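You operate a simulated robot arm through the tools that you are given. There is no shell and no other tool. Be economical: measure what you need, move in short steps, check, and stop when the job is done.

You run a simulated robot arm. Do the job below in one go: nothing can be reset, and whatever is moved stays where it is left.

Task
Take the blue paper box on the top of the purple-edged table and put it away on the top of the beige desk. Put the small grey pot on the top of the purple-edged table away on the top of the table by the lockers. Fetch the jar with a yellow lid and stand it on the top of the wall bench. Stack the cream box marked "65" from the top of the purple-edged table on top of the cream box labelled "27". The order is free. Set down upright: small grey pot, jar with a yellow lid.

It is judged by the outcome, as a careful person would: the job done as asked, and still so three seconds after it is handed in. It fails if anything else is knocked over, pushed out of place, dropped, spilled or broken. Lids that push on must go on centred and level and be pressed home; caps that screw on are set level and turned clockwise until they are tight.

Robot
A 7-joint arm with a vacuum gripper on a trunk, on a base that drives. Base frame: it is fixed to the floor where the robot stands at the start and does not move with it; the origin is under the middle of the robot, x ahead of it, y to its left, z up. Readings come in mm, rad, newtons and seconds.
With the tool pointing down near the work surface it reaches from about 100 to 620 mm from the robot's upright axis, wherever it stands. Its first joint turns from -1.204 to 3.002 rad. Places, roughly: blue paper box [500, 0, 750]; cream box [750, 1000, 750]; jar with a yellow lid (8x8x11 cm) [400, 400, 800]; small grey pot (10x10x12 cm) [400, 100, 800]; top of the beige desk [-2800, -8600, 700]; top of the table by the lockers [-2300, 1800, 700]; top of the wall bench [3200, -1000, 800]. Payload 1.06 kg.
Tool frame: the origin (TCP) lies in the middle of the cups' lips, and z points out of the cups. The gripper has 1 cup of 24 mm across, covering 24 by 24 mm (tool x, y); the bellows give 8 mm. With the vacuum on, a cup seals on a smooth face that it is pressed against (1 to 4 N); it does not hold porous or soft things. The pull reaches 23 N.
Orientation is that of the tool frame in the base frame, as a unit quaternion [x, y, z, w]. With the cups facing straight down, the tool's x points along the base's -x, its y along +y and its z along -z.

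Tools
- The arm moves only by the tool jog_arm. Its argument "series" is a list that holds one entry, the list of rows, each a list of 7 numbers: the vacuum: 1 switches it on, -1 off, then the shift along the tool's x, y, z in units of 50 mm (1.0 is 50 mm), then the turn, a rotation vector about the tool's x, y, z in units of 4 degrees (1.0 is 4 degrees). In form: [[[vac, dx, dy, dz, ax, ay, az], ...]]. A call has 1 to 10 rows; each row shifts and turns the commanded pose from where the row before left it, along the tool's axes as they then stand. A call with a number of a shift or a turn outside -1 to 1 is refused whole. Each row takes 0.2 s and may step no farther than 50 mm and 0.15 rad from the row before; otherwise, or with a gripper value out of range, the whole call is refused. A pose out of reach is approached as far as the arm can. The call stops where the force on the tool passes 40 N (or 10 N more than at its start, if that is more) or the arm is blocked; 0.2 s more then pass. The pull builds up within a second once a cup has sealed. Time passes only in rows, and 0.2 s behind the last, so rows that do not move give it time. It gives the time, the measured TCP pose, the force on the tool (base axes) and the pull of the vacuum at its end, in the units of the frame above (readings bear some noise), with the torque about the TCP (base axes, N m) and any sound that the robot's microphone picked up, and new pictures: "pictures" is both (left out), scene, wrist or none.
- Cameras (640 x 400 px; columns grow to the right, rows downward): "scene" is now at [189.6, 44.6, 1153.2]; the picture's right is [0.56, -0.83, 0.00], its down [-0.38, -0.25, -0.89] and it looks along [0.74, 0.50, -0.45] (base axes); focal length 214 px, centre (320, 200). "wrist" rides on the gripper at [78, 19, -96] in the tool frame; the picture's right is [-0.23, 0.97, 0.00], its down [-0.71, -0.17, -0.69] and it looks along [-0.67, -0.16, 0.73] (tool axes); focal length 243 px, centre (320, 200). There is no depth. A picture from a camera that has moved, and an enlarged one, comes with that camera's place and axes in the base frame and with its lens. The place of the scene camera against the robot may be out by one fixed shift of up to 18 mm in any direction.
- raise_lower(by): slides the trunk up (or, below 0, down) by that many mm; the arm and the scene camera ride with it, the base frame stays. It gives what a move gives, with no picture.
- roll_base(legs): drives the robot by 1 to 6 legs, each [ahead, left, turn to the left] in mm, mm and rad, along the robot's own axes; the way and the turn of a leg run together, so that a leg with both is an arc; at most 1500 mm and 3.142 rad a leg. The arm and the cameras ride along, it lands a little off, and it stops where it bumps. It gives what a move gives, and a new picture of the scene camera.
- aim_head(pan, tilt): turns the head with the scene camera to pan (to the left, within 1.396 rad either way) and tilt (down, from -0.506 to 1.204), counted from straight ahead of the robot. It gives what a move gives, and a new picture of the scene camera.
- inspect(camera, box): a new picture of the part [left, top, right, bottom] of that camera's present view, enlarged. The clock stands still meanwhile.
- close_job(): hands the job in; it is judged then, once.

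Work in short steps. Places have to be worked out from the pictures, the camera data and where the tool is seen: move nearer, look again, correct. Check each grasp and each placing, and mend what went wrong. You have 165 turns and 260 pictures in all, those below and enlarged ones among them. Switch the vacuum off and draw the arm clear of the work before you hand the job in, unless the task says otherwise; then end with one line.

The tools are called after "Emit:" as name(argument=value, ...) on one line, values as JSON. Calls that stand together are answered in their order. jog_arm: Moves the arm, as the interface text tells. Its arguments: {"type":"object","properties":{"series":{"type":"array"},"pictures":{"type":"string","enum":["both","scene","wrist","none"]}},"required":["series"]} The other tools are called the same way: raise_lower (by) slides the trunk up or down; roll_base (legs) drives the base; aim_head (pan, tilt) turns the head that bears the scene camera; inspect (camera, box) takes an enlarged picture of a part of a camera's view; close_job () hands the job in.

At the start:

```text
time: 0.0
tcp_pos: [224.6, 158.1, 1065.4]
orientation: [0.0, 1.0, 0.0, 0.0]
ft_force: [0.4, -0.1, 0.7]
torque: [0.0, 0.0, 0.01]
pull: 0.0
trunk travel left (down, up): [-300.0, 192.0]
robot x, y, heading: [0.8, 2.7, -0.001]
head pan, tilt: [0.59, 0.469]
```

scene: 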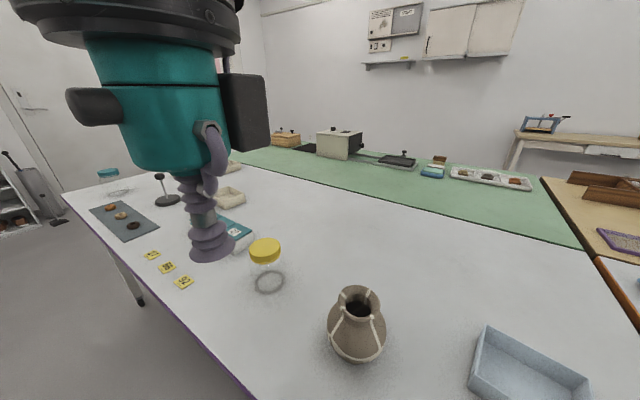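
wrist: 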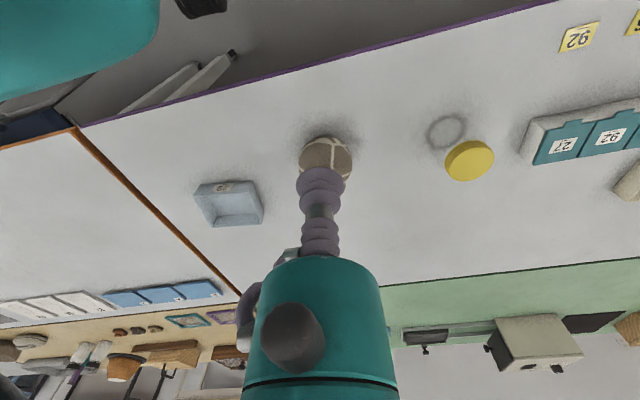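

The pot, jar and blue box are in view; the cream boxes are not yet clear. I'll enlarge parts of both views to find them.

Emit:
inspect(camera="scene", box=[80, 140, 320, 300])

Emit:
inspect(camera="wrist", box=[400, 0, 640, 250])

Emit:
aim_head(pan=1.2, tilt=0.5)

Emit:
aim_head(pan=-0.3, tilt=0.5)

```text
2.50 times, centred on (200, 220) of scene
camera zoom: at [189.6, 44.6, 1153.2], right [0.56, -0.83, 0.0], down [-0.38, -0.25, -0.89], along [0.74, 0.5, -0.45], focal length 536 px, centre (620, 150)
```

zoom: 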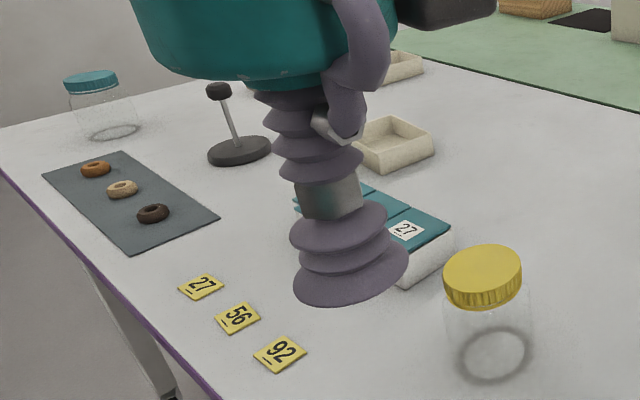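

```text
1.60 times, centred on (520, 125) of wrist
camera zoom: at [147.2, 177.3, 1161.6], right [0.23, 0.97, 0.0], down [0.71, -0.17, 0.69], along [0.67, -0.16, -0.73], focal length 388 px, centre (0, 320)
```

zoom: 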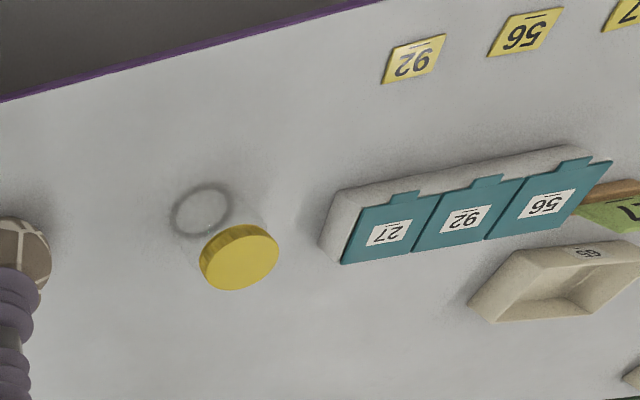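

```text
time: 1.0
tcp_pos: [225.5, 159.7, 1064.8]
orientation: [0.0, 1.0, 0.0, 0.001]
ft_force: [0.1, -0.3, 0.5]
torque: [-0.01, 0.0, -0.02]
pull: 0.1
trunk travel left (down, up): [-300.0, 192.0]
robot x, y, heading: [-0.9, 0.9, 0.0]
head pan, tilt: [1.201, 0.499]
camera scene: at [146.5, 78.5, 1150.5], right [0.93, -0.36, 0.0], down [-0.17, -0.45, -0.88], along [0.32, 0.82, -0.48], focal length 214 px, centre (320, 200)
```

scene: 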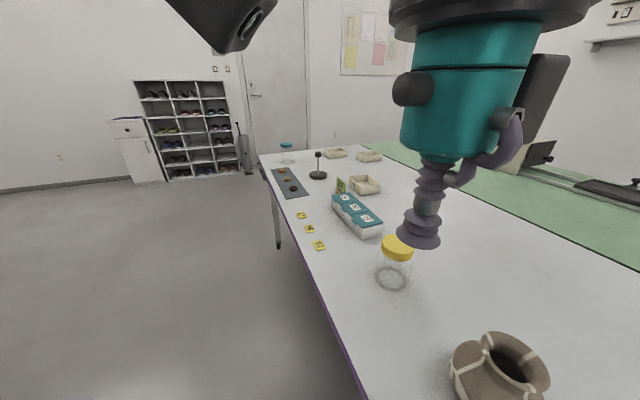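

```text
time: 2.6
tcp_pos: [225.4, 158.9, 1065.9]
orientation: [0.0, 1.0, 0.0, 0.0]
ft_force: [0.7, 0.7, 0.5]
torque: [0.02, 0.03, 0.03]
pull: 0.0
trunk travel left (down, up): [-300.0, 192.0]
robot x, y, heading: [-0.5, -3.6, 0.002]
head pan, tilt: [-0.3, 0.499]
camera scene: at [200.5, -33.1, 1150.5], right [-0.3, -0.96, 0.0], down [-0.46, 0.14, -0.88], along [0.84, -0.26, -0.48], focal length 214 px, centre (320, 200)
```

scene: 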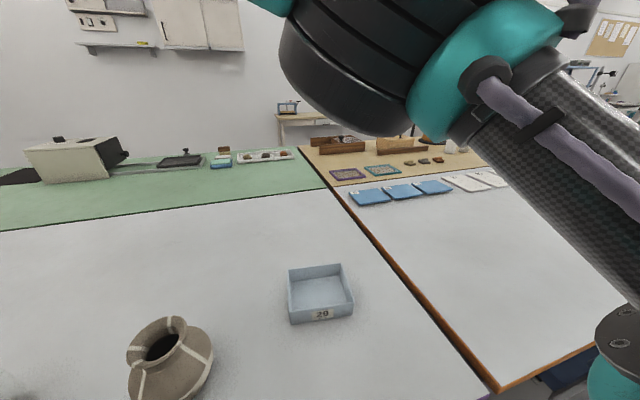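

The blue box (29) and teal-lidded set are clear; the cream boxes are left at about y 800–1300. I'll check the room behind on both sides, and then look at how close the base is to the table.

Emit:
aim_head(pan=0.4, tilt=1.2)

Emit:
aim_head(pan=-1.39, tilt=0.3)

Emit:
aim_head(pan=1.39, tilt=0.3)

```text
time: 3.7
tcp_pos: [225.9, 159.3, 1065.0]
orientation: [0.0, 1.0, 0.0, 0.0]
ft_force: [-0.1, 0.2, -0.2]
torque: [-0.01, 0.0, 0.01]
pull: 0.0
trunk travel left (down, up): [-300.0, 192.0]
robot x, y, heading: [-2.8, -0.7, 0.005]
head pan, tilt: [0.4, 1.201]
camera scene: at [165.1, 15.4, 1096.9], right [0.39, -0.92, 0.0], down [-0.86, -0.36, -0.36], along [0.33, 0.14, -0.93], focal length 214 px, centre (320, 200)
```

scene: 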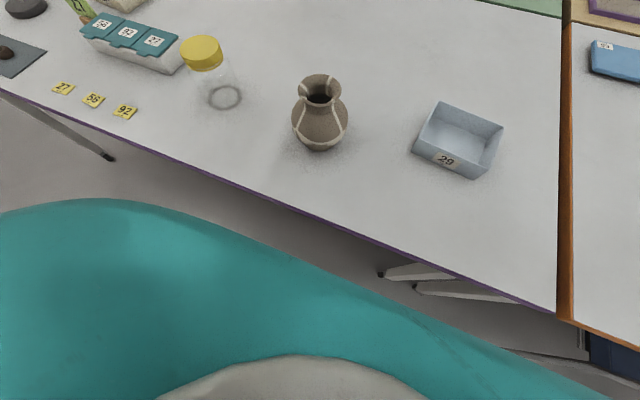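

```text
time: 5.5
tcp_pos: [224.4, 159.7, 1065.3]
orientation: [0.0, 1.0, 0.0, 0.0]
ft_force: [-0.6, 0.4, -0.4]
torque: [-0.04, 0.02, -0.03]
pull: 0.1
trunk travel left (down, up): [-300.0, 192.0]
robot x, y, heading: [0.6, -0.5, -0.0]
head pan, tilt: [-1.389, 0.3]
camera scene: at [130.4, -98.1, 1168.9], right [-0.98, -0.18, 0.0], down [-0.05, 0.29, -0.96], along [0.17, -0.94, -0.3], focal length 214 px, centre (320, 200)
```

scene: 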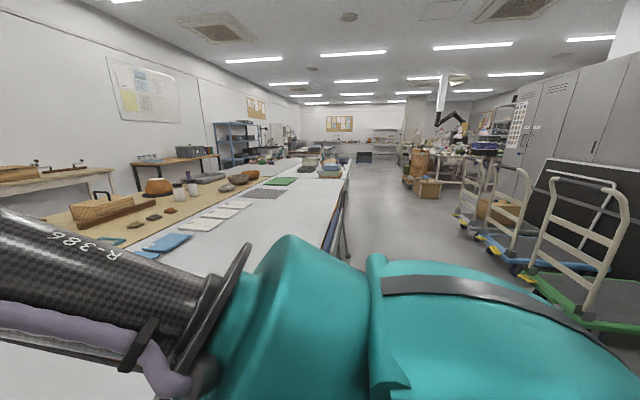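

```text
time: 7.9
tcp_pos: [225.9, 159.9, 1065.9]
orientation: [0.0, 1.0, 0.0, 0.0]
ft_force: [-0.4, -0.7, -0.4]
torque: [-0.05, 0.02, 0.0]
pull: 0.1
trunk travel left (down, up): [-300.0, 192.0]
robot x, y, heading: [1.3, -1.4, 0.002]
head pan, tilt: [1.389, 0.3]
camera scene: at [130.4, 85.5, 1168.9], right [0.98, -0.18, 0.0], down [-0.05, -0.29, -0.96], along [0.17, 0.94, -0.3], focal length 214 px, centre (320, 200)
```

scene: 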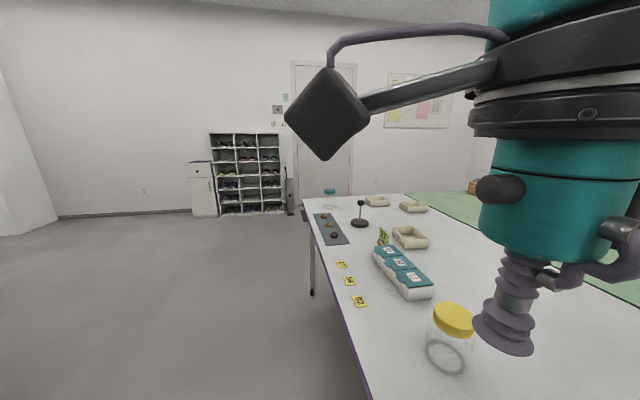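

The base can slide along the table edge (parallel to y). I'll drive left to see the cream boxes close.

Emit:
roll_base(legs=[[0, 800, 0]])

Emit:
aim_head(pan=0.3, tilt=0.55)

```text
time: 15.3
tcp_pos: [225.5, 956.2, 1065.0]
orientation: [0.0, 1.0, 0.0, 0.0]
ft_force: [0.9, 0.5, 0.4]
torque: [0.02, -0.02, 0.05]
pull: 0.1
trunk travel left (down, up): [-300.0, 192.0]
robot x, y, heading: [1.8, 796.7, -0.002]
head pan, tilt: [1.389, 0.3]
camera scene: at [130.3, 883.1, 1168.9], right [0.98, -0.18, 0.0], down [-0.05, -0.29, -0.96], along [0.17, 0.94, -0.3], focal length 214 px, centre (320, 200)
```

scene: 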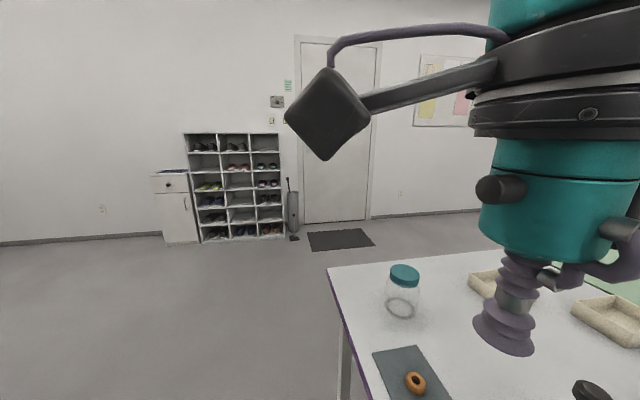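

```text
time: 16.6
tcp_pos: [225.1, 956.2, 1065.1]
orientation: [-0.001, 1.0, 0.0, 0.0]
ft_force: [-0.9, 0.7, -0.6]
torque: [0.0, 0.01, 0.02]
pull: 0.0
trunk travel left (down, up): [-300.0, 192.0]
robot x, y, heading: [0.2, 796.6, -0.001]
head pan, tilt: [0.3, 0.55]
camera scene: at [199.2, 817.9, 1145.9], right [0.3, -0.95, 0.0], down [-0.5, -0.15, -0.85], along [0.81, 0.25, -0.52], focal length 214 px, centre (320, 200)
```

scene: 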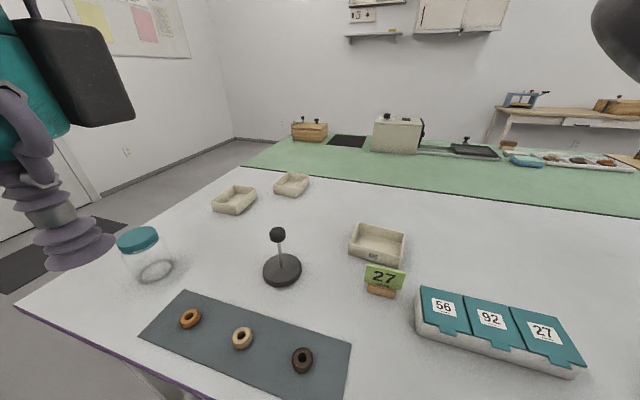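

Three cream boxes are in view with a green "27" card standing near one; I'll enlarge to read the markings.

Emit:
inspect(camera="scene", box=[200, 160, 320, 230])

Emit:
inspect(camera="scene", box=[330, 210, 450, 300])

Emit:
jog_arm(series=[[[-1, 0, 0, 0, 0, 0, 0]]], pictures="wrist")

```text
5.33 times, centred on (260, 195) of scene
camera zoom: at [199.2, 817.9, 1145.9], right [0.3, -0.95, 0.0], down [-0.5, -0.15, -0.85], along [0.81, 0.25, -0.52], focal length 1144 px, centre (640, 227)
```

zoom: 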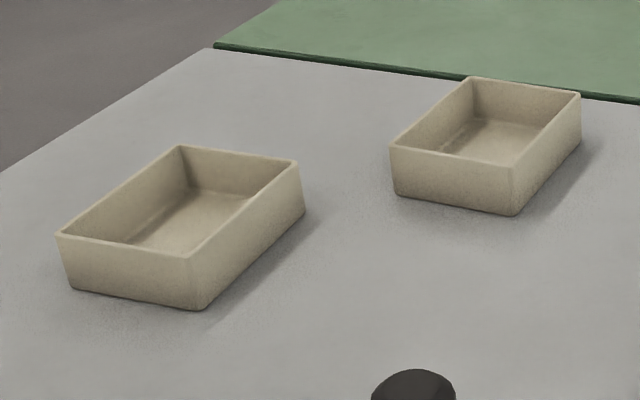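

```text
4.44 times, centred on (390, 255) of scene
camera zoom: at [199.2, 817.9, 1145.9], right [0.3, -0.95, 0.0], down [-0.5, -0.15, -0.85], along [0.81, 0.25, -0.52], focal length 953 px, centre (9, -44)
```

zoom: 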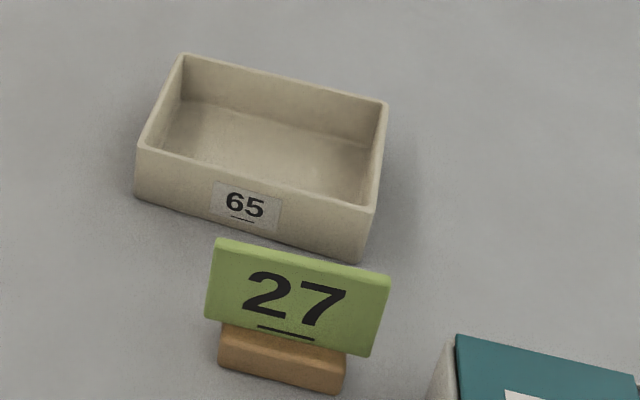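

```text
time: 17.1
tcp_pos: [226.0, 955.5, 1064.6]
orientation: [0.0, 1.0, 0.0, -0.001]
ft_force: [0.2, 0.4, -0.5]
torque: [0.0, 0.01, 0.0]
pull: 0.0
trunk travel left (down, up): [-300.0, 192.0]
robot x, y, heading: [1.5, 797.2, -0.005]
head pan, tilt: [0.3, 0.55]
camera wrist: at [147.1, 974.9, 1161.6], right [0.23, 0.97, 0.0], down [0.71, -0.17, 0.69], along [0.67, -0.16, -0.73], focal length 243 px, centre (320, 200)
```

wrist: 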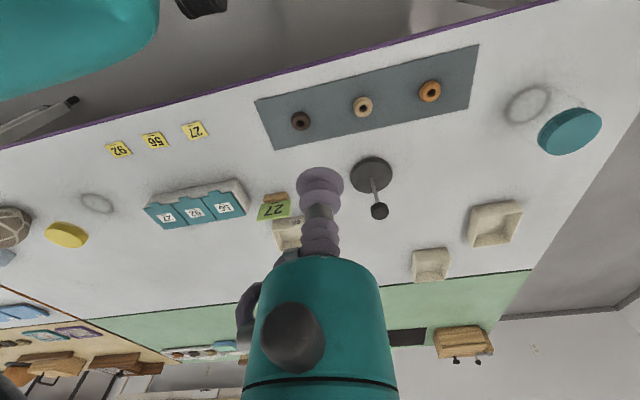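

Box 65 is at about (665, 792); the other two at about (724, 1295) and (891, 1153) show no label from here. I'll look straight down ahead to judge the clearance between base and table.

Emit:
aim_head(pan=0, tilt=1.2)

```text
time: 18.1
tcp_pos: [225.2, 955.9, 1064.1]
orientation: [0.0, 1.0, 0.0, 0.0]
ft_force: [0.9, 0.0, -0.8]
torque: [-0.01, -0.02, 0.01]
pull: 0.0
trunk travel left (down, up): [-300.0, 192.0]
robot x, y, heading: [2.3, 799.3, 0.0]
head pan, tilt: [0.0, 1.201]
camera scene: at [169.4, 791.3, 1096.9], right [0.0, -1.0, 0.0], down [-0.93, 0.0, -0.36], along [0.36, 0.0, -0.93], focal length 214 px, centre (320, 200)
```

scene: 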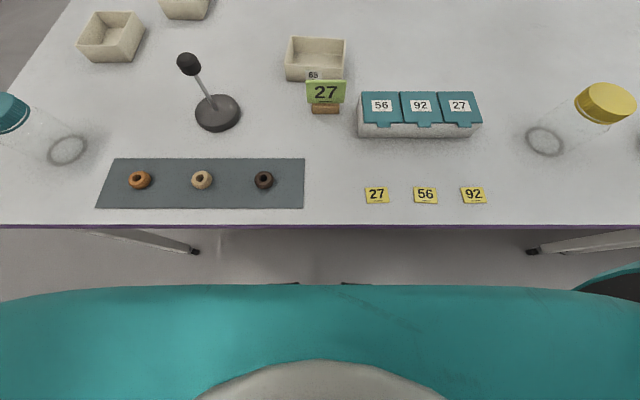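

The table edge is at x≈261 and the body's front at about x≈166, so there is ~95 mm of room. I'll move 75 mm ahead to bring box 65 within reach.

Emit:
roll_base(legs=[[72, -5, 0]])

Emit:
jog_arm(series=[[[-1, -1, -1, 0, 0, 0, 0], [-1, -1, -1, 0, 0, 0, 0], [-1, -1, -1, 0, 0, 0, 0], [-1, -1, -0.3, 0, 0, 0, 0], [-1, -1, 0, 0, 0, 0, 0], [-1, -1, 0, 0, 0, 0, 0]]])

```text
time: 19.1
tcp_pos: [297.6, 951.2, 1065.0]
orientation: [-0.001, 1.0, 0.0, 0.0]
ft_force: [-0.7, 0.3, 0.3]
torque: [0.02, 0.01, 0.0]
pull: 0.0
trunk travel left (down, up): [-300.0, 192.0]
robot x, y, heading: [69.3, 795.7, -0.002]
head pan, tilt: [0.0, 1.201]
camera scene: at [241.5, 786.3, 1096.7], right [0.0, -1.0, 0.0], down [-0.93, 0.0, -0.36], along [0.36, 0.0, -0.93], focal length 214 px, centre (320, 200)
```

scene: 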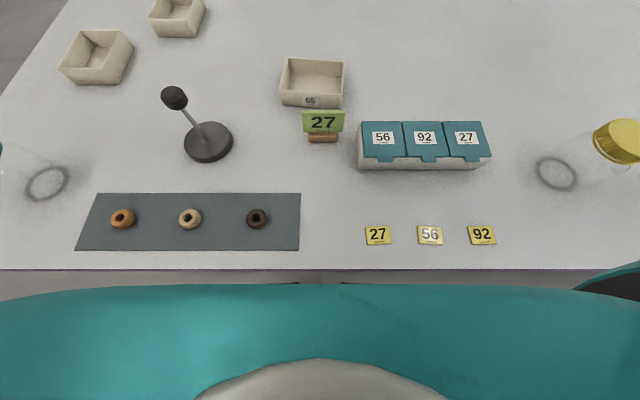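

```text
refused: row 1 steps farther than a row can; nothing moved
```

The step length counts combined, so I'll use smaller diagonal steps toward box 65, staying high.

Emit:
jog_arm(series=[[[-1, -0.82, -0.33, 0, 0, 0, 0], [-1, -0.82, -0.33, 0, 0, 0, 0], [-1, -0.82, -0.33, 0, 0, 0, 0], [-1, -0.82, -0.33, 0, 0, 0, 0], [-1, -0.82, -0.33, 0, 0, 0, 0], [-1, -0.82, -0.33, 0, 0, 0, 0], [-1, -0.82, -0.33, 0, 0, 0, 0], [-1, -0.82, -0.33, 0, 0, 0, 0], [-1, -0.82, -0.33, 0, 0, 0, 0], [-1, 0, 0, 1, 0, 0, 0]]])

```text
time: 21.3
tcp_pos: [643.8, 796.1, 1005.1]
orientation: [-0.001, 1.0, -0.001, 0.001]
ft_force: [0.4, 0.0, -0.4]
torque: [-0.03, 0.0, 0.0]
pull: 0.0
out of reach, approached as far as the arm can: row 9
trunk travel left (down, up): [-300.0, 192.0]
robot x, y, heading: [66.3, 794.5, 0.006]
head pan, tilt: [0.0, 1.201]
camera scene: at [240.9, 786.6, 1096.8], right [0.0, -1.0, 0.0], down [-0.93, 0.0, -0.36], along [0.36, 0.0, -0.93], focal length 214 px, centre (320, 200)
camera wrist: at [565.8, 814.8, 1101.6], right [0.23, 0.97, 0.0], down [0.71, -0.17, 0.69], along [0.67, -0.16, -0.73], focal length 243 px, centre (320, 200)
```

scene: 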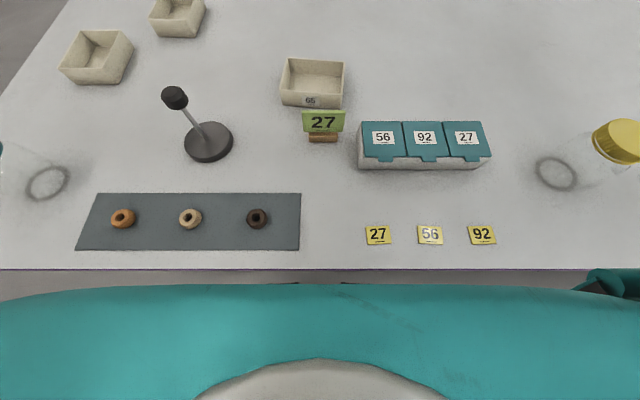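
wrist: 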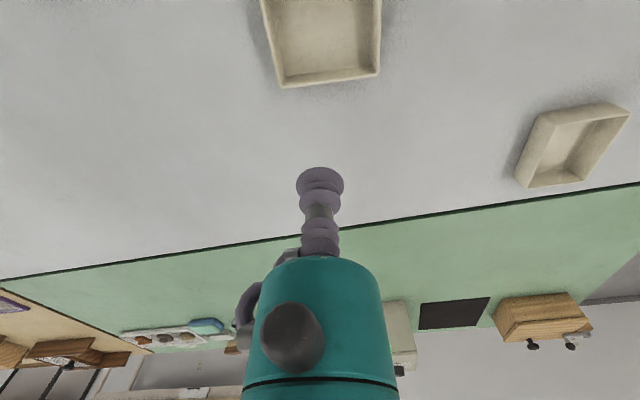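

Combining both views gives the table at z≈750, box 65's rim z≈800 and its centre near (620, 801). I'll move there and descend to z≈855.

Emit:
jog_arm(series=[[[-1, 0.48, 0.1, 0, 0, 0, 0], [-1, 0, 0, 1, 0, 0, 0], [-1, 0, 0, 1, 0, 0, 0], [-1, 0, 0, 1, 0, 0, 0], [-1, 0, 0, 0, 0, 0, 0]]])

```text
time: 22.5
tcp_pos: [621.9, 799.5, 852.9]
orientation: [0.0, 1.0, 0.0, 0.0]
ft_force: [0.1, 0.3, -0.8]
torque: [0.0, 0.0, -0.02]
pull: 0.1
trunk travel left (down, up): [-300.0, 192.0]
robot x, y, heading: [73.5, 791.1, -0.002]
head pan, tilt: [0.0, 1.201]
camera scene: at [241.0, 786.3, 1096.8], right [0.0, -1.0, 0.0], down [-0.93, 0.0, -0.36], along [0.36, 0.0, -0.93], focal length 214 px, centre (320, 200)
camera wrist: at [543.5, 819.3, 950.5], right [0.24, 0.97, 0.0], down [0.71, -0.17, 0.69], along [0.67, -0.16, -0.73], focal length 243 px, centre (320, 200)
```

scene: 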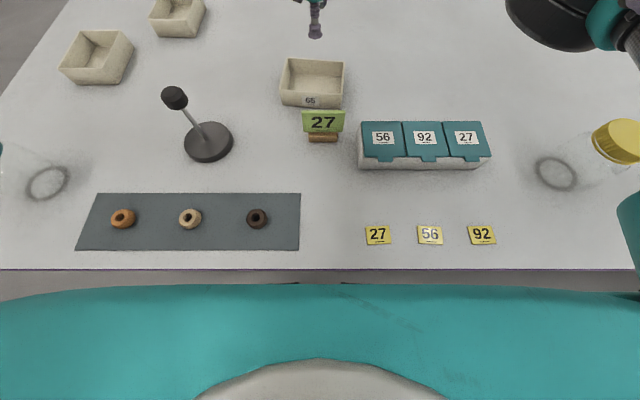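
wrist: 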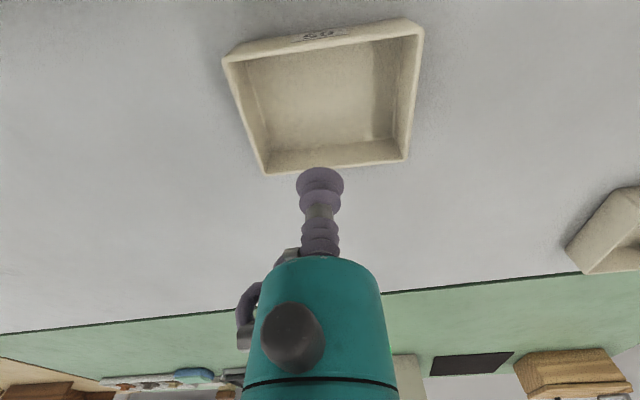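

The box's centre works out at about (614, 808), rim z≈790. I'll shift there and lower into the tray to z≈775.

Emit:
jog_arm(series=[[[-1, 0.16, 0.17, 0, 0, 0, 0], [-1, 0, 0, 0.8, 0, 0, 0], [-1, 0, 0, 0.7, 0, 0, 0], [-1, 0, 0, 0, 0, 0, 0]]])

```text
time: 23.5
tcp_pos: [613.2, 809.2, 781.1]
orientation: [0.0, 1.0, 0.0, 0.0]
ft_force: [-0.7, -0.7, -0.1]
torque: [-0.01, 0.02, 0.0]
pull: 0.1
trunk travel left (down, up): [-300.0, 192.0]
robot x, y, heading: [71.5, 793.3, 0.003]
head pan, tilt: [0.0, 1.201]
camera scene: at [240.9, 786.3, 1096.8], right [0.0, -1.0, 0.0], down [-0.93, 0.0, -0.36], along [0.36, 0.0, -0.93], focal length 214 px, centre (320, 200)
camera wrist: at [535.4, 827.7, 876.6], right [0.23, 0.97, 0.0], down [0.71, -0.17, 0.69], along [0.67, -0.16, -0.73], focal length 243 px, centre (320, 200)
```

scene: 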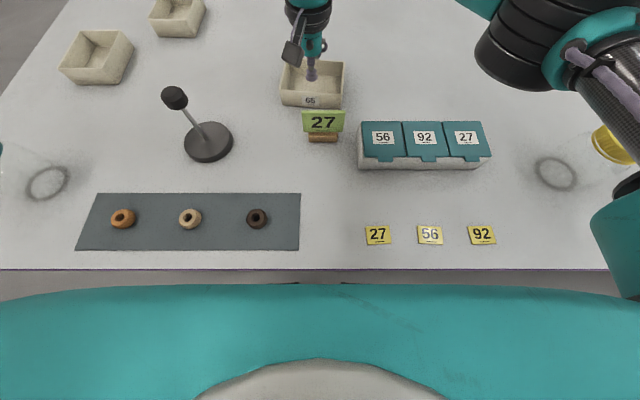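
wrist: 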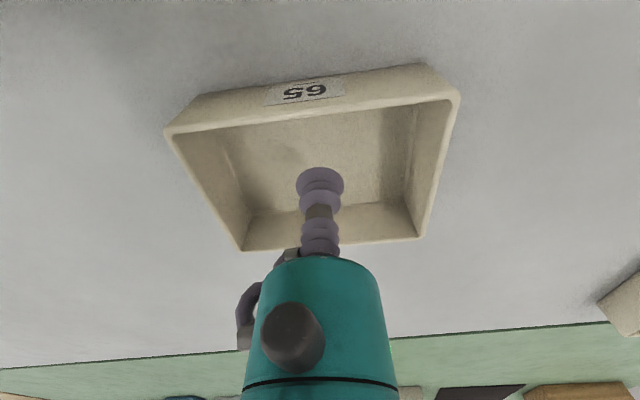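

The rim is at z≈780 and the cup is over the tray's centre. I'll lower slowly with vacuum on until it seals.

Emit:
jog_arm(series=[[[1, -0.08, 0, 0.2, 0, 0, 0], [1, 0, 0, 0.2, 0, 0, 0], [1, 0, 0, 0.1, 0, 0, 0], [1, 0, 0, 0.1, 0, 0, 0], [1, 0, 0, 0, 0, 0, 0]]], pictures="wrist")

```text
time: 24.7
tcp_pos: [617.0, 808.3, 750.3]
orientation: [0.0, 1.0, 0.0, 0.0]
ft_force: [-0.5, 0.4, -0.6]
torque: [-0.01, -0.01, 0.01]
pull: 0.0
trunk travel left (down, up): [-300.0, 192.0]
robot x, y, heading: [73.4, 791.7, 0.003]
head pan, tilt: [0.0, 1.201]
camera wrist: at [539.1, 827.2, 846.9], right [0.23, 0.97, 0.0], down [0.71, -0.17, 0.69], along [0.67, -0.16, -0.73], focal length 243 px, centre (320, 200)
```

wrist: 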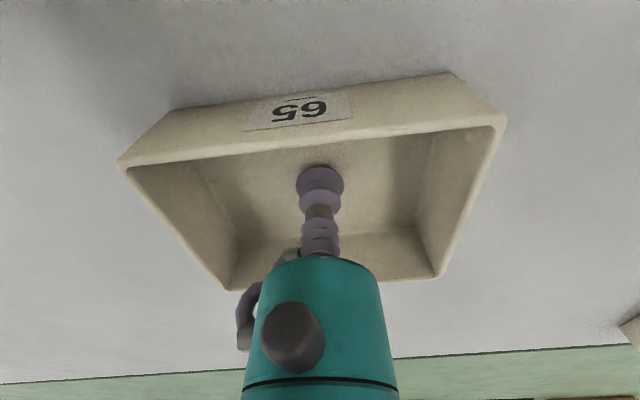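

No contact yet; I'll keep going down in 4 mm steps.

Emit:
jog_arm(series=[[[1, 0, 0, 0.1, 0, 0, 0], [1, 0, 0, 0.08, 0, 0, 0], [1, 0, 0, 0.08, 0, 0, 0], [1, 0, 0, 0, 0, 0, 0]]], pictures="none")

```text
time: 25.7
tcp_pos: [618.6, 807.6, 740.6]
orientation: [-0.001, 1.0, 0.002, 0.002]
ft_force: [5.7, -2.4, 19.7]
torque: [0.0, 0.09, -0.05]
pull: 22.7
trunk travel left (down, up): [-300.0, 192.0]
robot x, y, heading: [72.3, 797.9, -0.003]
head pan, tilt: [0.0, 1.201]
```

Sealed with a pull of 22.7 N. I'll lift gently and look.

Emit:
jog_arm(series=[[[1, 0, 0, -0.2, 0, 0, 0], [1, 0, 0, -0.4, 0, 0, 0], [1, 0, 0, -1, 0, 0, 0], [1, 0, 0, -1, 0, 0, 0], [1, 0, 0, -1, 0, 0, 0], [1, 0, 0, -1, 0, 0, 0], [1, 0, 0, 0, 0, 0, 0]]])

```text
time: 27.3
tcp_pos: [616.1, 809.2, 966.7]
orientation: [-0.001, 1.0, -0.001, 0.0]
ft_force: [-0.2, 0.5, -1.9]
torque: [-0.01, 0.0, -0.02]
pull: 22.7
trunk travel left (down, up): [-300.0, 192.0]
robot x, y, heading: [70.5, 790.1, 0.002]
head pan, tilt: [0.0, 1.201]
camera scene: at [241.1, 786.3, 1096.8], right [0.0, -1.0, 0.0], down [-0.93, 0.0, -0.36], along [0.36, 0.0, -0.93], focal length 214 px, centre (320, 200)
camera wrist: at [538.3, 827.3, 1063.8], right [0.23, 0.97, 0.0], down [0.71, -0.17, 0.68], along [0.67, -0.16, -0.73], focal length 243 px, centre (320, 200)
```

scene: 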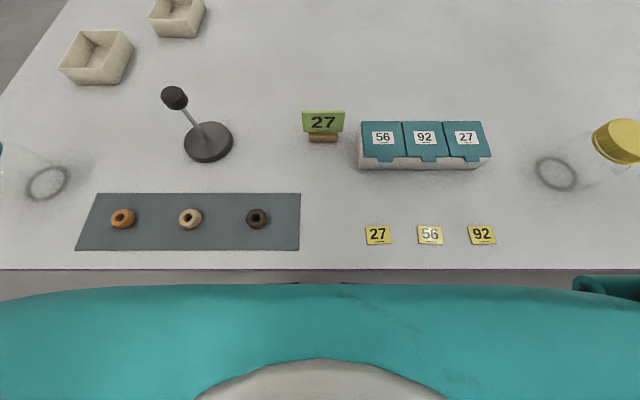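
wrist: 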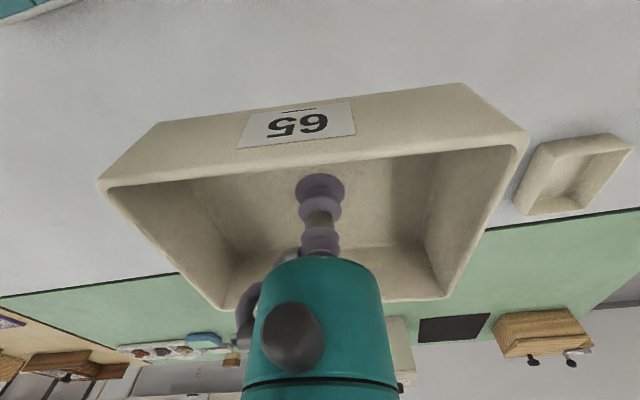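

Box 65 is lifted level. I'll retract the arm, back off, drive round the table's left end, and face it.

Emit:
jog_arm(series=[[[1, 0.9, 0, 0, 0, 0, 0], [1, 0.9, 0, 0, 0, 0, 0], [1, 0.9, 0, 0, 0, 0, 0], [1, 0.9, 0, 0, 0, 0, 0], [1, 0.9, 0, 0, 0, 0, 0]]], pictures="none")

Emit:
roll_base(legs=[[-120, 0, 0], [0, 1250, 0], [0, 0, -1.571]])

Emit:
aim_head(pan=0.4, tilt=0.4)

```text
time: 28.5
tcp_pos: [391.2, 809.4, 967.8]
orientation: [0.0, 1.0, 0.001, 0.0]
ft_force: [-0.1, 0.1, -0.4]
torque: [0.0, -0.05, 0.02]
pull: 22.8
trunk travel left (down, up): [-300.0, 192.0]
robot x, y, heading: [70.0, 792.3, -0.002]
head pan, tilt: [0.0, 1.201]
```

```text
time: 44.3
tcp_pos: [-32.9, 1712.2, 968.4]
orientation: [0.701, 0.713, 0.0, 0.0]
ft_force: [0.7, -0.4, -1.3]
torque: [0.01, -0.02, -0.04]
pull: 22.7
trunk travel left (down, up): [-300.0, 192.0]
robot x, y, heading: [-57.0, 2031.4, -1.555]
head pan, tilt: [0.0, 1.201]
camera scene: at [-39.5, 1869.3, 1096.8], right [-1.0, -0.02, 0.0], down [-0.02, 0.93, -0.36], along [0.01, -0.36, -0.93], focal length 214 px, centre (320, 200)
```

scene: 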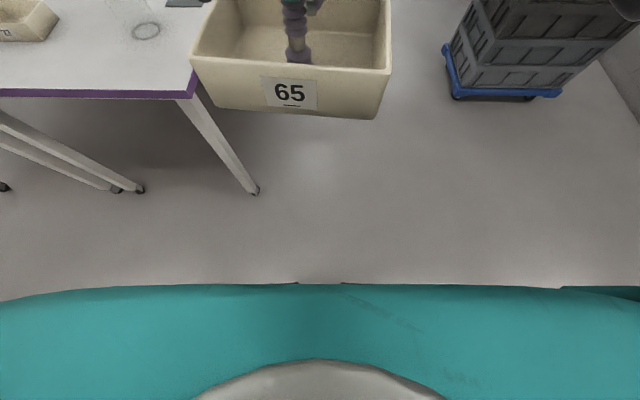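

```text
time: 45.4
tcp_pos: [-33.1, 1711.7, 968.8]
orientation: [0.701, 0.713, 0.0, 0.0]
ft_force: [-0.3, 1.0, -1.1]
torque: [0.02, 0.03, -0.02]
pull: 22.9
trunk travel left (down, up): [-300.0, 192.0]
robot x, y, heading: [-55.5, 2034.6, -1.558]
head pan, tilt: [0.4, 0.4]
camera scene: at [-3.0, 1840.5, 1159.6], right [-0.91, -0.4, 0.0], down [-0.16, 0.36, -0.92], along [0.37, -0.84, -0.39], focal length 214 px, centre (320, 200)
```

scene: 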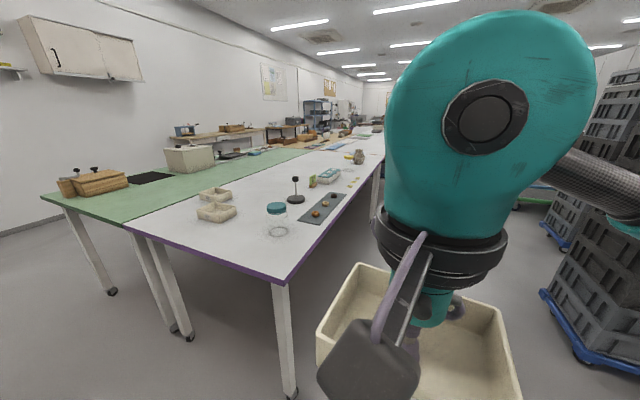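

I'm round the end. I'll enlarge the two remaining cream boxes to read their labels.

Emit:
inspect(camera="scene", box=[180, 175, 270, 231])

```text
7.11 times, centred on (225, 203) of scene
camera zoom: at [-3.0, 1840.5, 1159.6], right [-0.91, -0.4, 0.0], down [-0.16, 0.36, -0.92], along [0.37, -0.84, -0.39], focal length 1525 px, centre (996, 179)
```

zoom: 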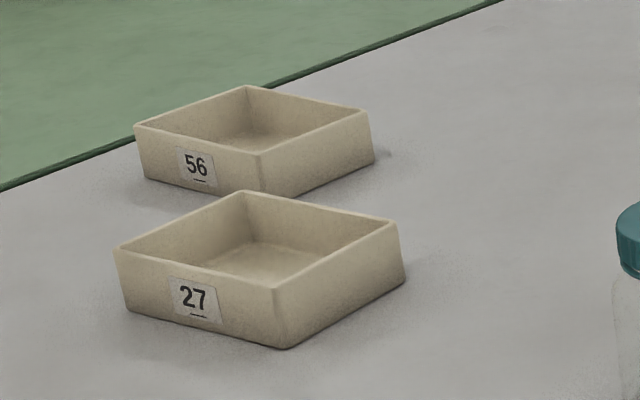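

The nearer box is "27". I'll drive sideways to line up with it at x≈720.

Emit:
roll_base(legs=[[0, 0, -0.014], [0, 740, 0]])

Emit:
aim_head(pan=0, tilt=0.9)

```text
time: 52.7
tcp_pos: [709.0, 1712.5, 967.9]
orientation: [0.707, 0.707, 0.0, 0.0]
ft_force: [0.2, 0.4, -0.9]
torque: [-0.02, 0.01, -0.02]
pull: 23.5
trunk travel left (down, up): [-300.0, 192.0]
robot x, y, heading: [694.5, 2032.4, -1.573]
head pan, tilt: [0.4, 0.4]
camera scene: at [740.4, 1840.4, 1159.6], right [-0.92, -0.39, 0.0], down [-0.15, 0.36, -0.92], along [0.36, -0.85, -0.39], focal length 214 px, centre (320, 200)
```

scene: 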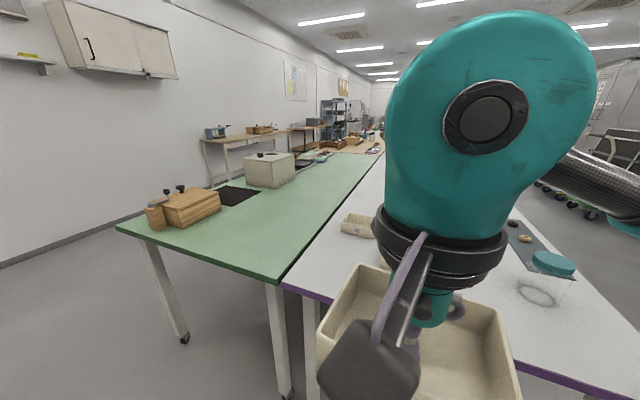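

```text
time: 53.6
tcp_pos: [708.4, 1712.9, 967.5]
orientation: [0.708, 0.707, 0.001, -0.001]
ft_force: [0.3, -0.2, -1.2]
torque: [0.0, 0.02, 0.01]
pull: 23.2
trunk travel left (down, up): [-300.0, 192.0]
robot x, y, heading: [692.4, 2036.0, -1.566]
head pan, tilt: [0.0, 0.901]
camera scene: at [704.4, 1850.2, 1116.7], right [-1.0, 0.0, 0.0], down [0.0, 0.78, -0.62], along [0.0, -0.62, -0.78], focal length 214 px, centre (320, 200)
```

scene: 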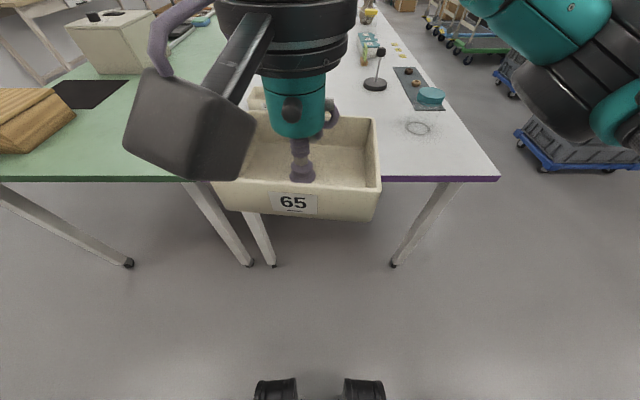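

The table end is at y≈1484; box 27 is hidden behind the held box. I'll approach, then swing the arm left so the head camera sees it.

Emit:
roll_base(legs=[[310, 0, 0]])

Emit:
jog_arm(series=[[[1, 0, 1, 0, 0, 0, 0], [1, 0, 1, 0, 0, 0, 0], [1, 0, 1, 0, 0, 0, 0], [1, 0, 1, 0, 0, 0, 0], [1, 0, 1, 0, 0, 0, 0], [1, 0, 0, 0, 0, 0, 0]]])

```text
time: 55.7
tcp_pos: [707.1, 1402.6, 968.0]
orientation: [0.708, 0.706, -0.001, 0.0]
ft_force: [-0.7, -0.1, -2.7]
torque: [0.02, 0.01, 0.0]
pull: 23.2
trunk travel left (down, up): [-300.0, 192.0]
robot x, y, heading: [687.5, 1721.3, -1.574]
head pan, tilt: [0.0, 0.901]
camera scene: at [702.9, 1539.3, 1116.6], right [-1.0, 0.0, 0.0], down [0.0, 0.78, -0.62], along [0.0, -0.62, -0.78], focal length 214 px, centre (320, 200)
```

scene: 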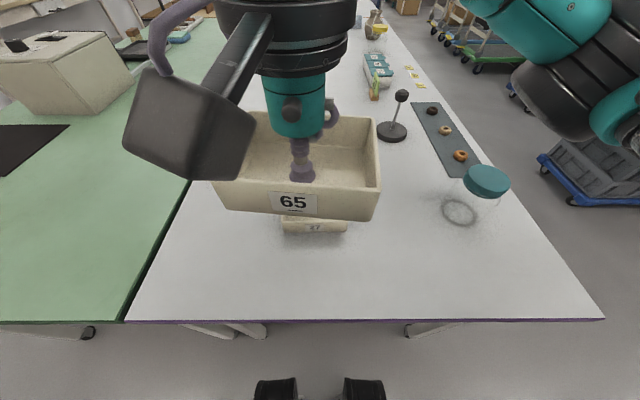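

```text
time: 57.1
tcp_pos: [921.9, 1401.0, 968.0]
orientation: [0.709, 0.705, 0.0, -0.001]
ft_force: [0.3, -0.1, -1.7]
torque: [0.0, 0.03, -0.02]
pull: 22.9
out of reach, approached as far as the arm can: row 5
trunk travel left (down, up): [-300.0, 192.0]
robot x, y, heading: [692.2, 1721.8, -1.576]
head pan, tilt: [0.0, 0.901]
camera scene: at [703.0, 1539.7, 1116.6], right [-1.0, 0.0, 0.0], down [0.0, 0.78, -0.62], along [0.0, -0.62, -0.78], focal length 214 px, centre (320, 200)
camera wrist: at [940.0, 1479.0, 1064.2], right [0.97, -0.24, 0.0], down [-0.17, -0.71, 0.69], along [-0.16, -0.67, -0.73], focal length 243 px, centre (320, 200)
```

scene: 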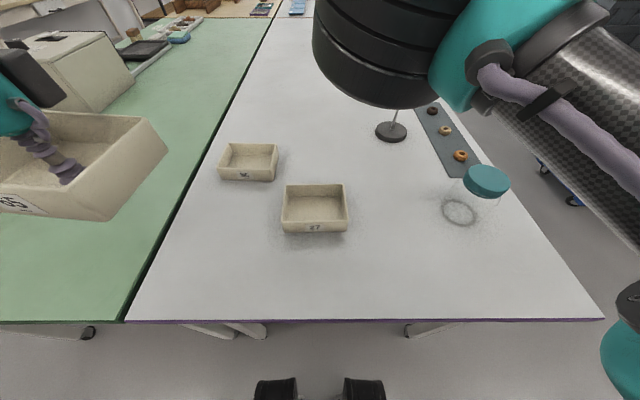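
wrist: 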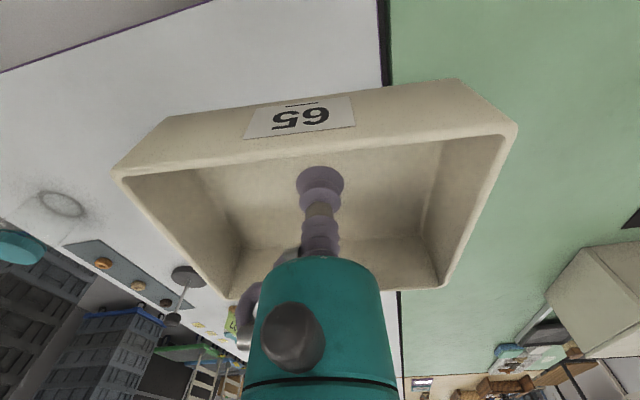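

The fixed camera shift appears to be about (+14, −6.5, +3) in base axes (checked against seen cup tips). I'll zoom on box 27 to get its corners.

Emit:
inspect(camera="scene", box=[256, 165, 376, 240])

```text
5.33 times, centred on (316, 202) of scene
camera zoom: at [703.0, 1539.7, 1116.6], right [-1.0, 0.0, 0.0], down [0.0, 0.78, -0.62], along [0.0, -0.62, -0.78], focal length 1144 px, centre (341, 187)
```

zoom: 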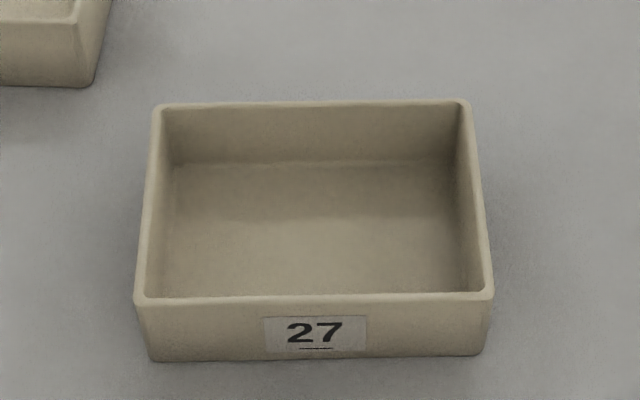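

Box 27's centre is about (699.5, 1285), yawed +1°, same size and orientation as 65 (124×92), which hangs at −5.8°. I'll move above it, turning about 6.9°.

Emit:
jog_arm(series=[[[1, -0.37, -0.74, 0, 0, 0, 0], [1, -0.37, -0.74, 0, 0, 0, 0], [1, -0.37, -0.74, 0, 0, 0, -0.86], [1, -0.37, -0.74, 0, 0, 0, -0.86], [1, 0, 0, 0, 0, 0, 0]]], pictures="none")

```text
time: 58.3
tcp_pos: [771.4, 1325.1, 968.9]
orientation: [0.665, 0.747, 0.001, 0.0]
ft_force: [0.2, -0.8, -1.3]
torque: [0.0, -0.01, -0.01]
pull: 23.1
trunk travel left (down, up): [-300.0, 192.0]
robot x, y, heading: [690.2, 1723.0, -1.568]
head pan, tilt: [0.0, 0.901]
```

Rotation is right (yaw −83.4°). I'll finish the lateral move and descend to z≈830.

Emit:
jog_arm(series=[[[1, -0.27, -0.745, 0, 0, 0, 0], [1, -0.27, -0.745, 0, 0, 0, 0], [1, 0, 0, 0.9, 0, 0, 0], [1, 0, 0, 0.9, 0, 0, 0], [1, 0, 0, 0.7, 0, 0, 0], [1, 0, 0, 0, 0, 0, 0], [1, 0, 0, 0, 0, 0, 0]]])

Emit:
inspect(camera="scene", box=[256, 155, 376, 240])

```text
time: 59.9
tcp_pos: [700.8, 1291.4, 841.6]
orientation: [0.665, 0.747, 0.0, 0.0]
ft_force: [-0.1, 0.5, -1.3]
torque: [0.01, 0.0, 0.0]
pull: 22.9
trunk travel left (down, up): [-300.0, 192.0]
robot x, y, heading: [690.8, 1724.8, -1.567]
head pan, tilt: [0.0, 0.901]
camera scene: at [702.9, 1539.6, 1116.6], right [-1.0, 0.0, 0.0], down [0.0, 0.78, -0.62], along [0.0, -0.62, -0.78], focal length 214 px, centre (320, 200)
camera wrist: at [710.6, 1370.1, 938.9], right [0.99, -0.12, 0.0], down [-0.09, -0.72, 0.69], along [-0.08, -0.68, -0.73], focal length 243 px, centre (320, 200)
```

scene: 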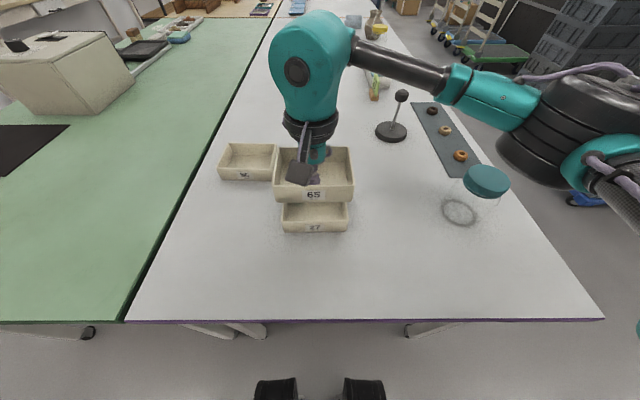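
wrist: 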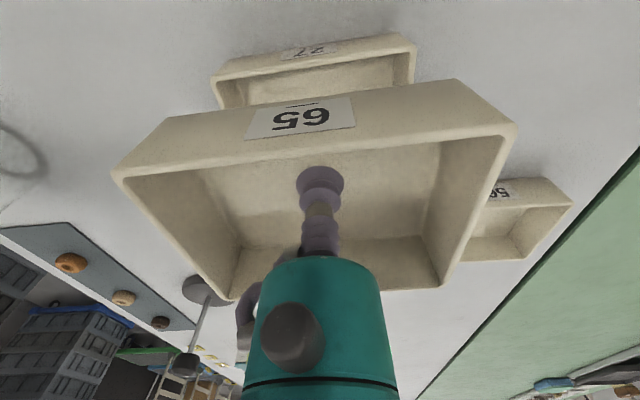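

```text
4.71 times, centred on (316, 198) of scene
camera zoom: at [702.9, 1539.6, 1116.6], right [-1.0, 0.0, 0.0], down [0.0, 0.78, -0.62], along [0.0, -0.62, -0.78], focal length 1009 px, centre (339, 212)
```

zoom: 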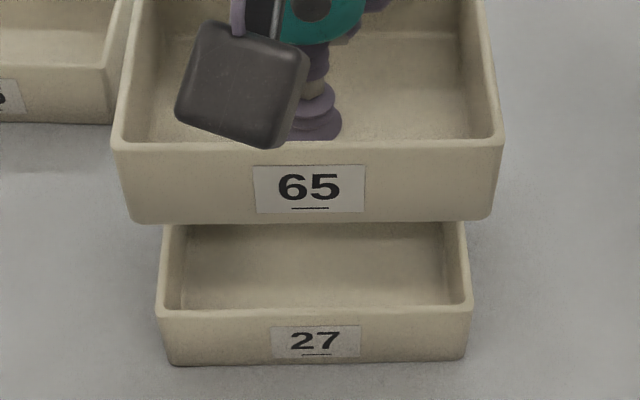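

From the zoomed picture both boxes line up (x≈698.6, front edges 1333 vs 1331, same yaw). I'll nudge 2 mm ahead and descend.

Emit:
jog_arm(series=[[[1, -0.04, 0, 0.4, 0, 0, 0], [1, 0, 0, 0.4, 0, 0, 0], [1, 0, 0, 0, 0, 0, 0], [1, 0, 0, 0.08, 0, 0, 0], [1, 0, 0, 0, 0, 0, 0]]], pictures="scene")

Emit:
inspect(camera="scene", box=[256, 155, 376, 240])

```text
time: 61.1
tcp_pos: [701.2, 1288.5, 799.0]
orientation: [0.665, 0.747, 0.0, 0.0]
ft_force: [-0.2, -1.4, -1.4]
torque: [0.01, 0.02, -0.02]
pull: 22.6
trunk travel left (down, up): [-300.0, 192.0]
robot x, y, heading: [689.5, 1726.6, -1.575]
head pan, tilt: [0.0, 0.901]
camera scene: at [702.9, 1539.6, 1116.6], right [-1.0, 0.0, 0.0], down [0.0, 0.78, -0.62], along [0.0, -0.62, -0.78], focal length 214 px, centre (320, 200)
```

scene: 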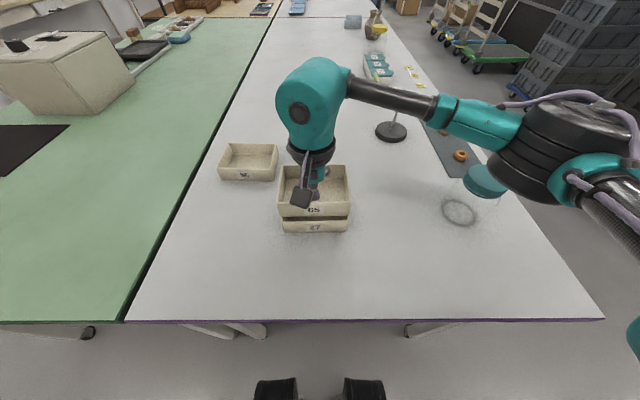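

```text
4.71 times, centred on (316, 198) of scene
camera zoom: at [702.9, 1539.6, 1116.6], right [-1.0, 0.0, 0.0], down [0.0, 0.78, -0.62], along [0.0, -0.62, -0.78], focal length 1009 px, centre (339, 212)
```

zoom: 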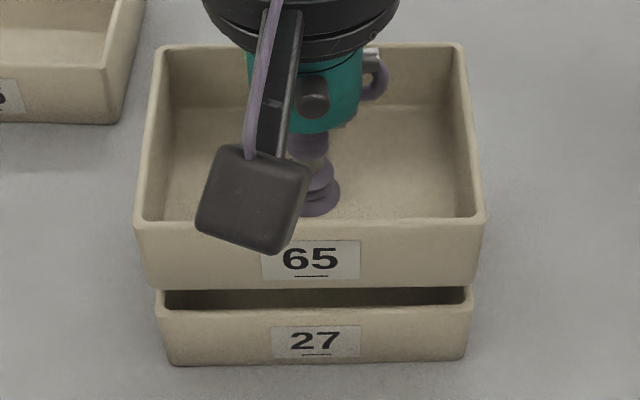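

Only ~10 mm remain and the alignment is within 2 mm. I'll lower onto the rim in small steps.

Emit:
jog_arm(series=[[[1, 0.02, 0, 0.1, 0, 0, 0], [1, 0, 0, 0.06, 0, 0, 0], [1, 0, 0, 0.06, 0, 0, 0], [1, 0, 0, 0, 0, 0, 0]]], pictures="none")

```text
time: 62.1
tcp_pos: [702.0, 1288.1, 787.2]
orientation: [0.664, 0.747, 0.0, 0.0]
ft_force: [0.8, -0.8, -0.4]
torque: [-0.01, -0.02, 0.0]
pull: 22.8
trunk travel left (down, up): [-300.0, 192.0]
robot x, y, heading: [687.8, 1723.1, -1.573]
head pan, tilt: [0.0, 0.901]
```

Emit:
jog_arm(series=[[[1, 0, 0, 0.06, 0, 0, 0], [1, 0, 0, 0, 0, 0, 0]]], pictures="none")

Emit:
inspect(camera="scene", box=[256, 155, 376, 240])

```text
time: 62.7
tcp_pos: [703.6, 1287.7, 785.3]
orientation: [0.664, 0.748, -0.001, 0.0]
ft_force: [-0.5, 0.3, 2.7]
torque: [0.01, -0.01, 0.05]
pull: 22.9
trunk travel left (down, up): [-300.0, 192.0]
robot x, y, heading: [693.2, 1723.6, -1.577]
head pan, tilt: [0.0, 0.901]
```

```text
4.71 times, centred on (316, 198) of scene
camera zoom: at [702.9, 1539.9, 1116.7], right [-1.0, 0.0, 0.0], down [0.0, 0.78, -0.62], along [0.0, -0.62, -0.78], focal length 1009 px, centre (339, 212)
```

zoom: 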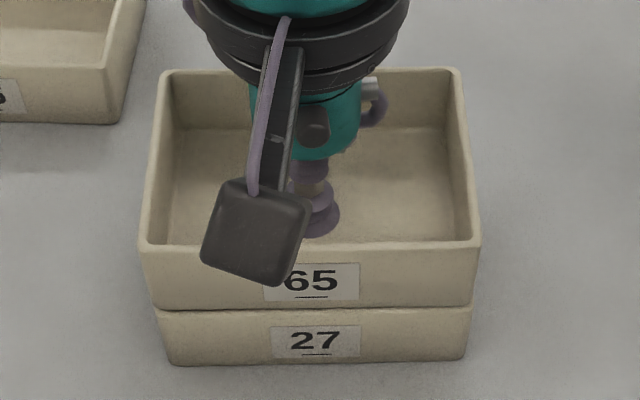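

Contact made and the stack is flush. I'll release, wait and lift straight up.

Emit:
jog_arm(series=[[[-1, 0, 0, 0, 0, 0, 0], [-1, 0, 0, 0, 0, 0, 0], [-1, 0, 0, 0, 0, 0, 0], [-1, 0, 0, 0, 0, 0, 0], [-1, 0, 0, -0.1, 0, 0, 0], [-1, 0, 0, -0.4, 0, 0, 0], [-1, 0, 0, -1, 0, 0, 0], [-1, 0, 0, -1, 0, 0, 0], [-1, 0, 0, -1, 0, 0, 0]]], pictures="scene")

Emit:
inspect(camera="scene", box=[256, 155, 376, 240])

```text
time: 64.7
tcp_pos: [701.4, 1289.9, 960.9]
orientation: [0.665, 0.747, 0.0, 0.0]
ft_force: [-0.2, -0.1, 0.3]
torque: [-0.02, 0.02, -0.02]
pull: 0.0
trunk travel left (down, up): [-300.0, 192.0]
robot x, y, heading: [689.4, 1726.2, -1.573]
head pan, tilt: [0.0, 0.901]
camera scene: at [703.0, 1539.8, 1116.7], right [-1.0, 0.0, 0.0], down [0.0, 0.78, -0.62], along [0.0, -0.62, -0.78], focal length 214 px, centre (320, 200)
```

scene: 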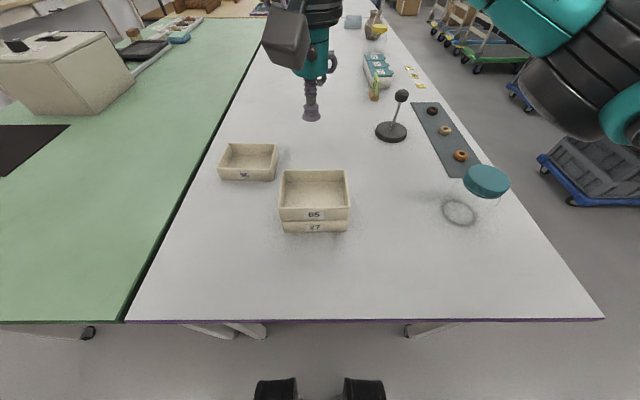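

```text
4.71 times, centred on (316, 198) of scene
camera zoom: at [703.0, 1539.8, 1116.7], right [-1.0, 0.0, 0.0], down [0.0, 0.78, -0.62], along [0.0, -0.62, -0.78], focal length 1009 px, centre (339, 212)
```

zoom: 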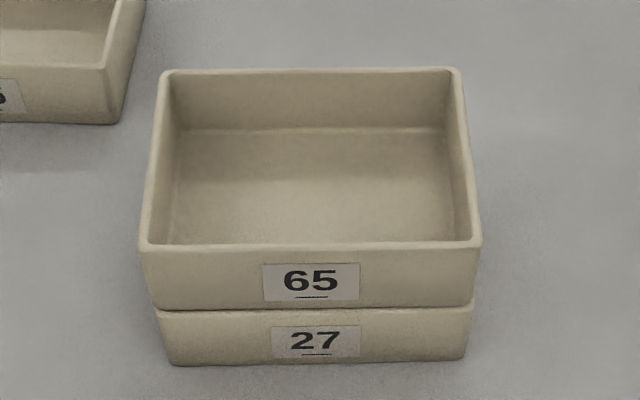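

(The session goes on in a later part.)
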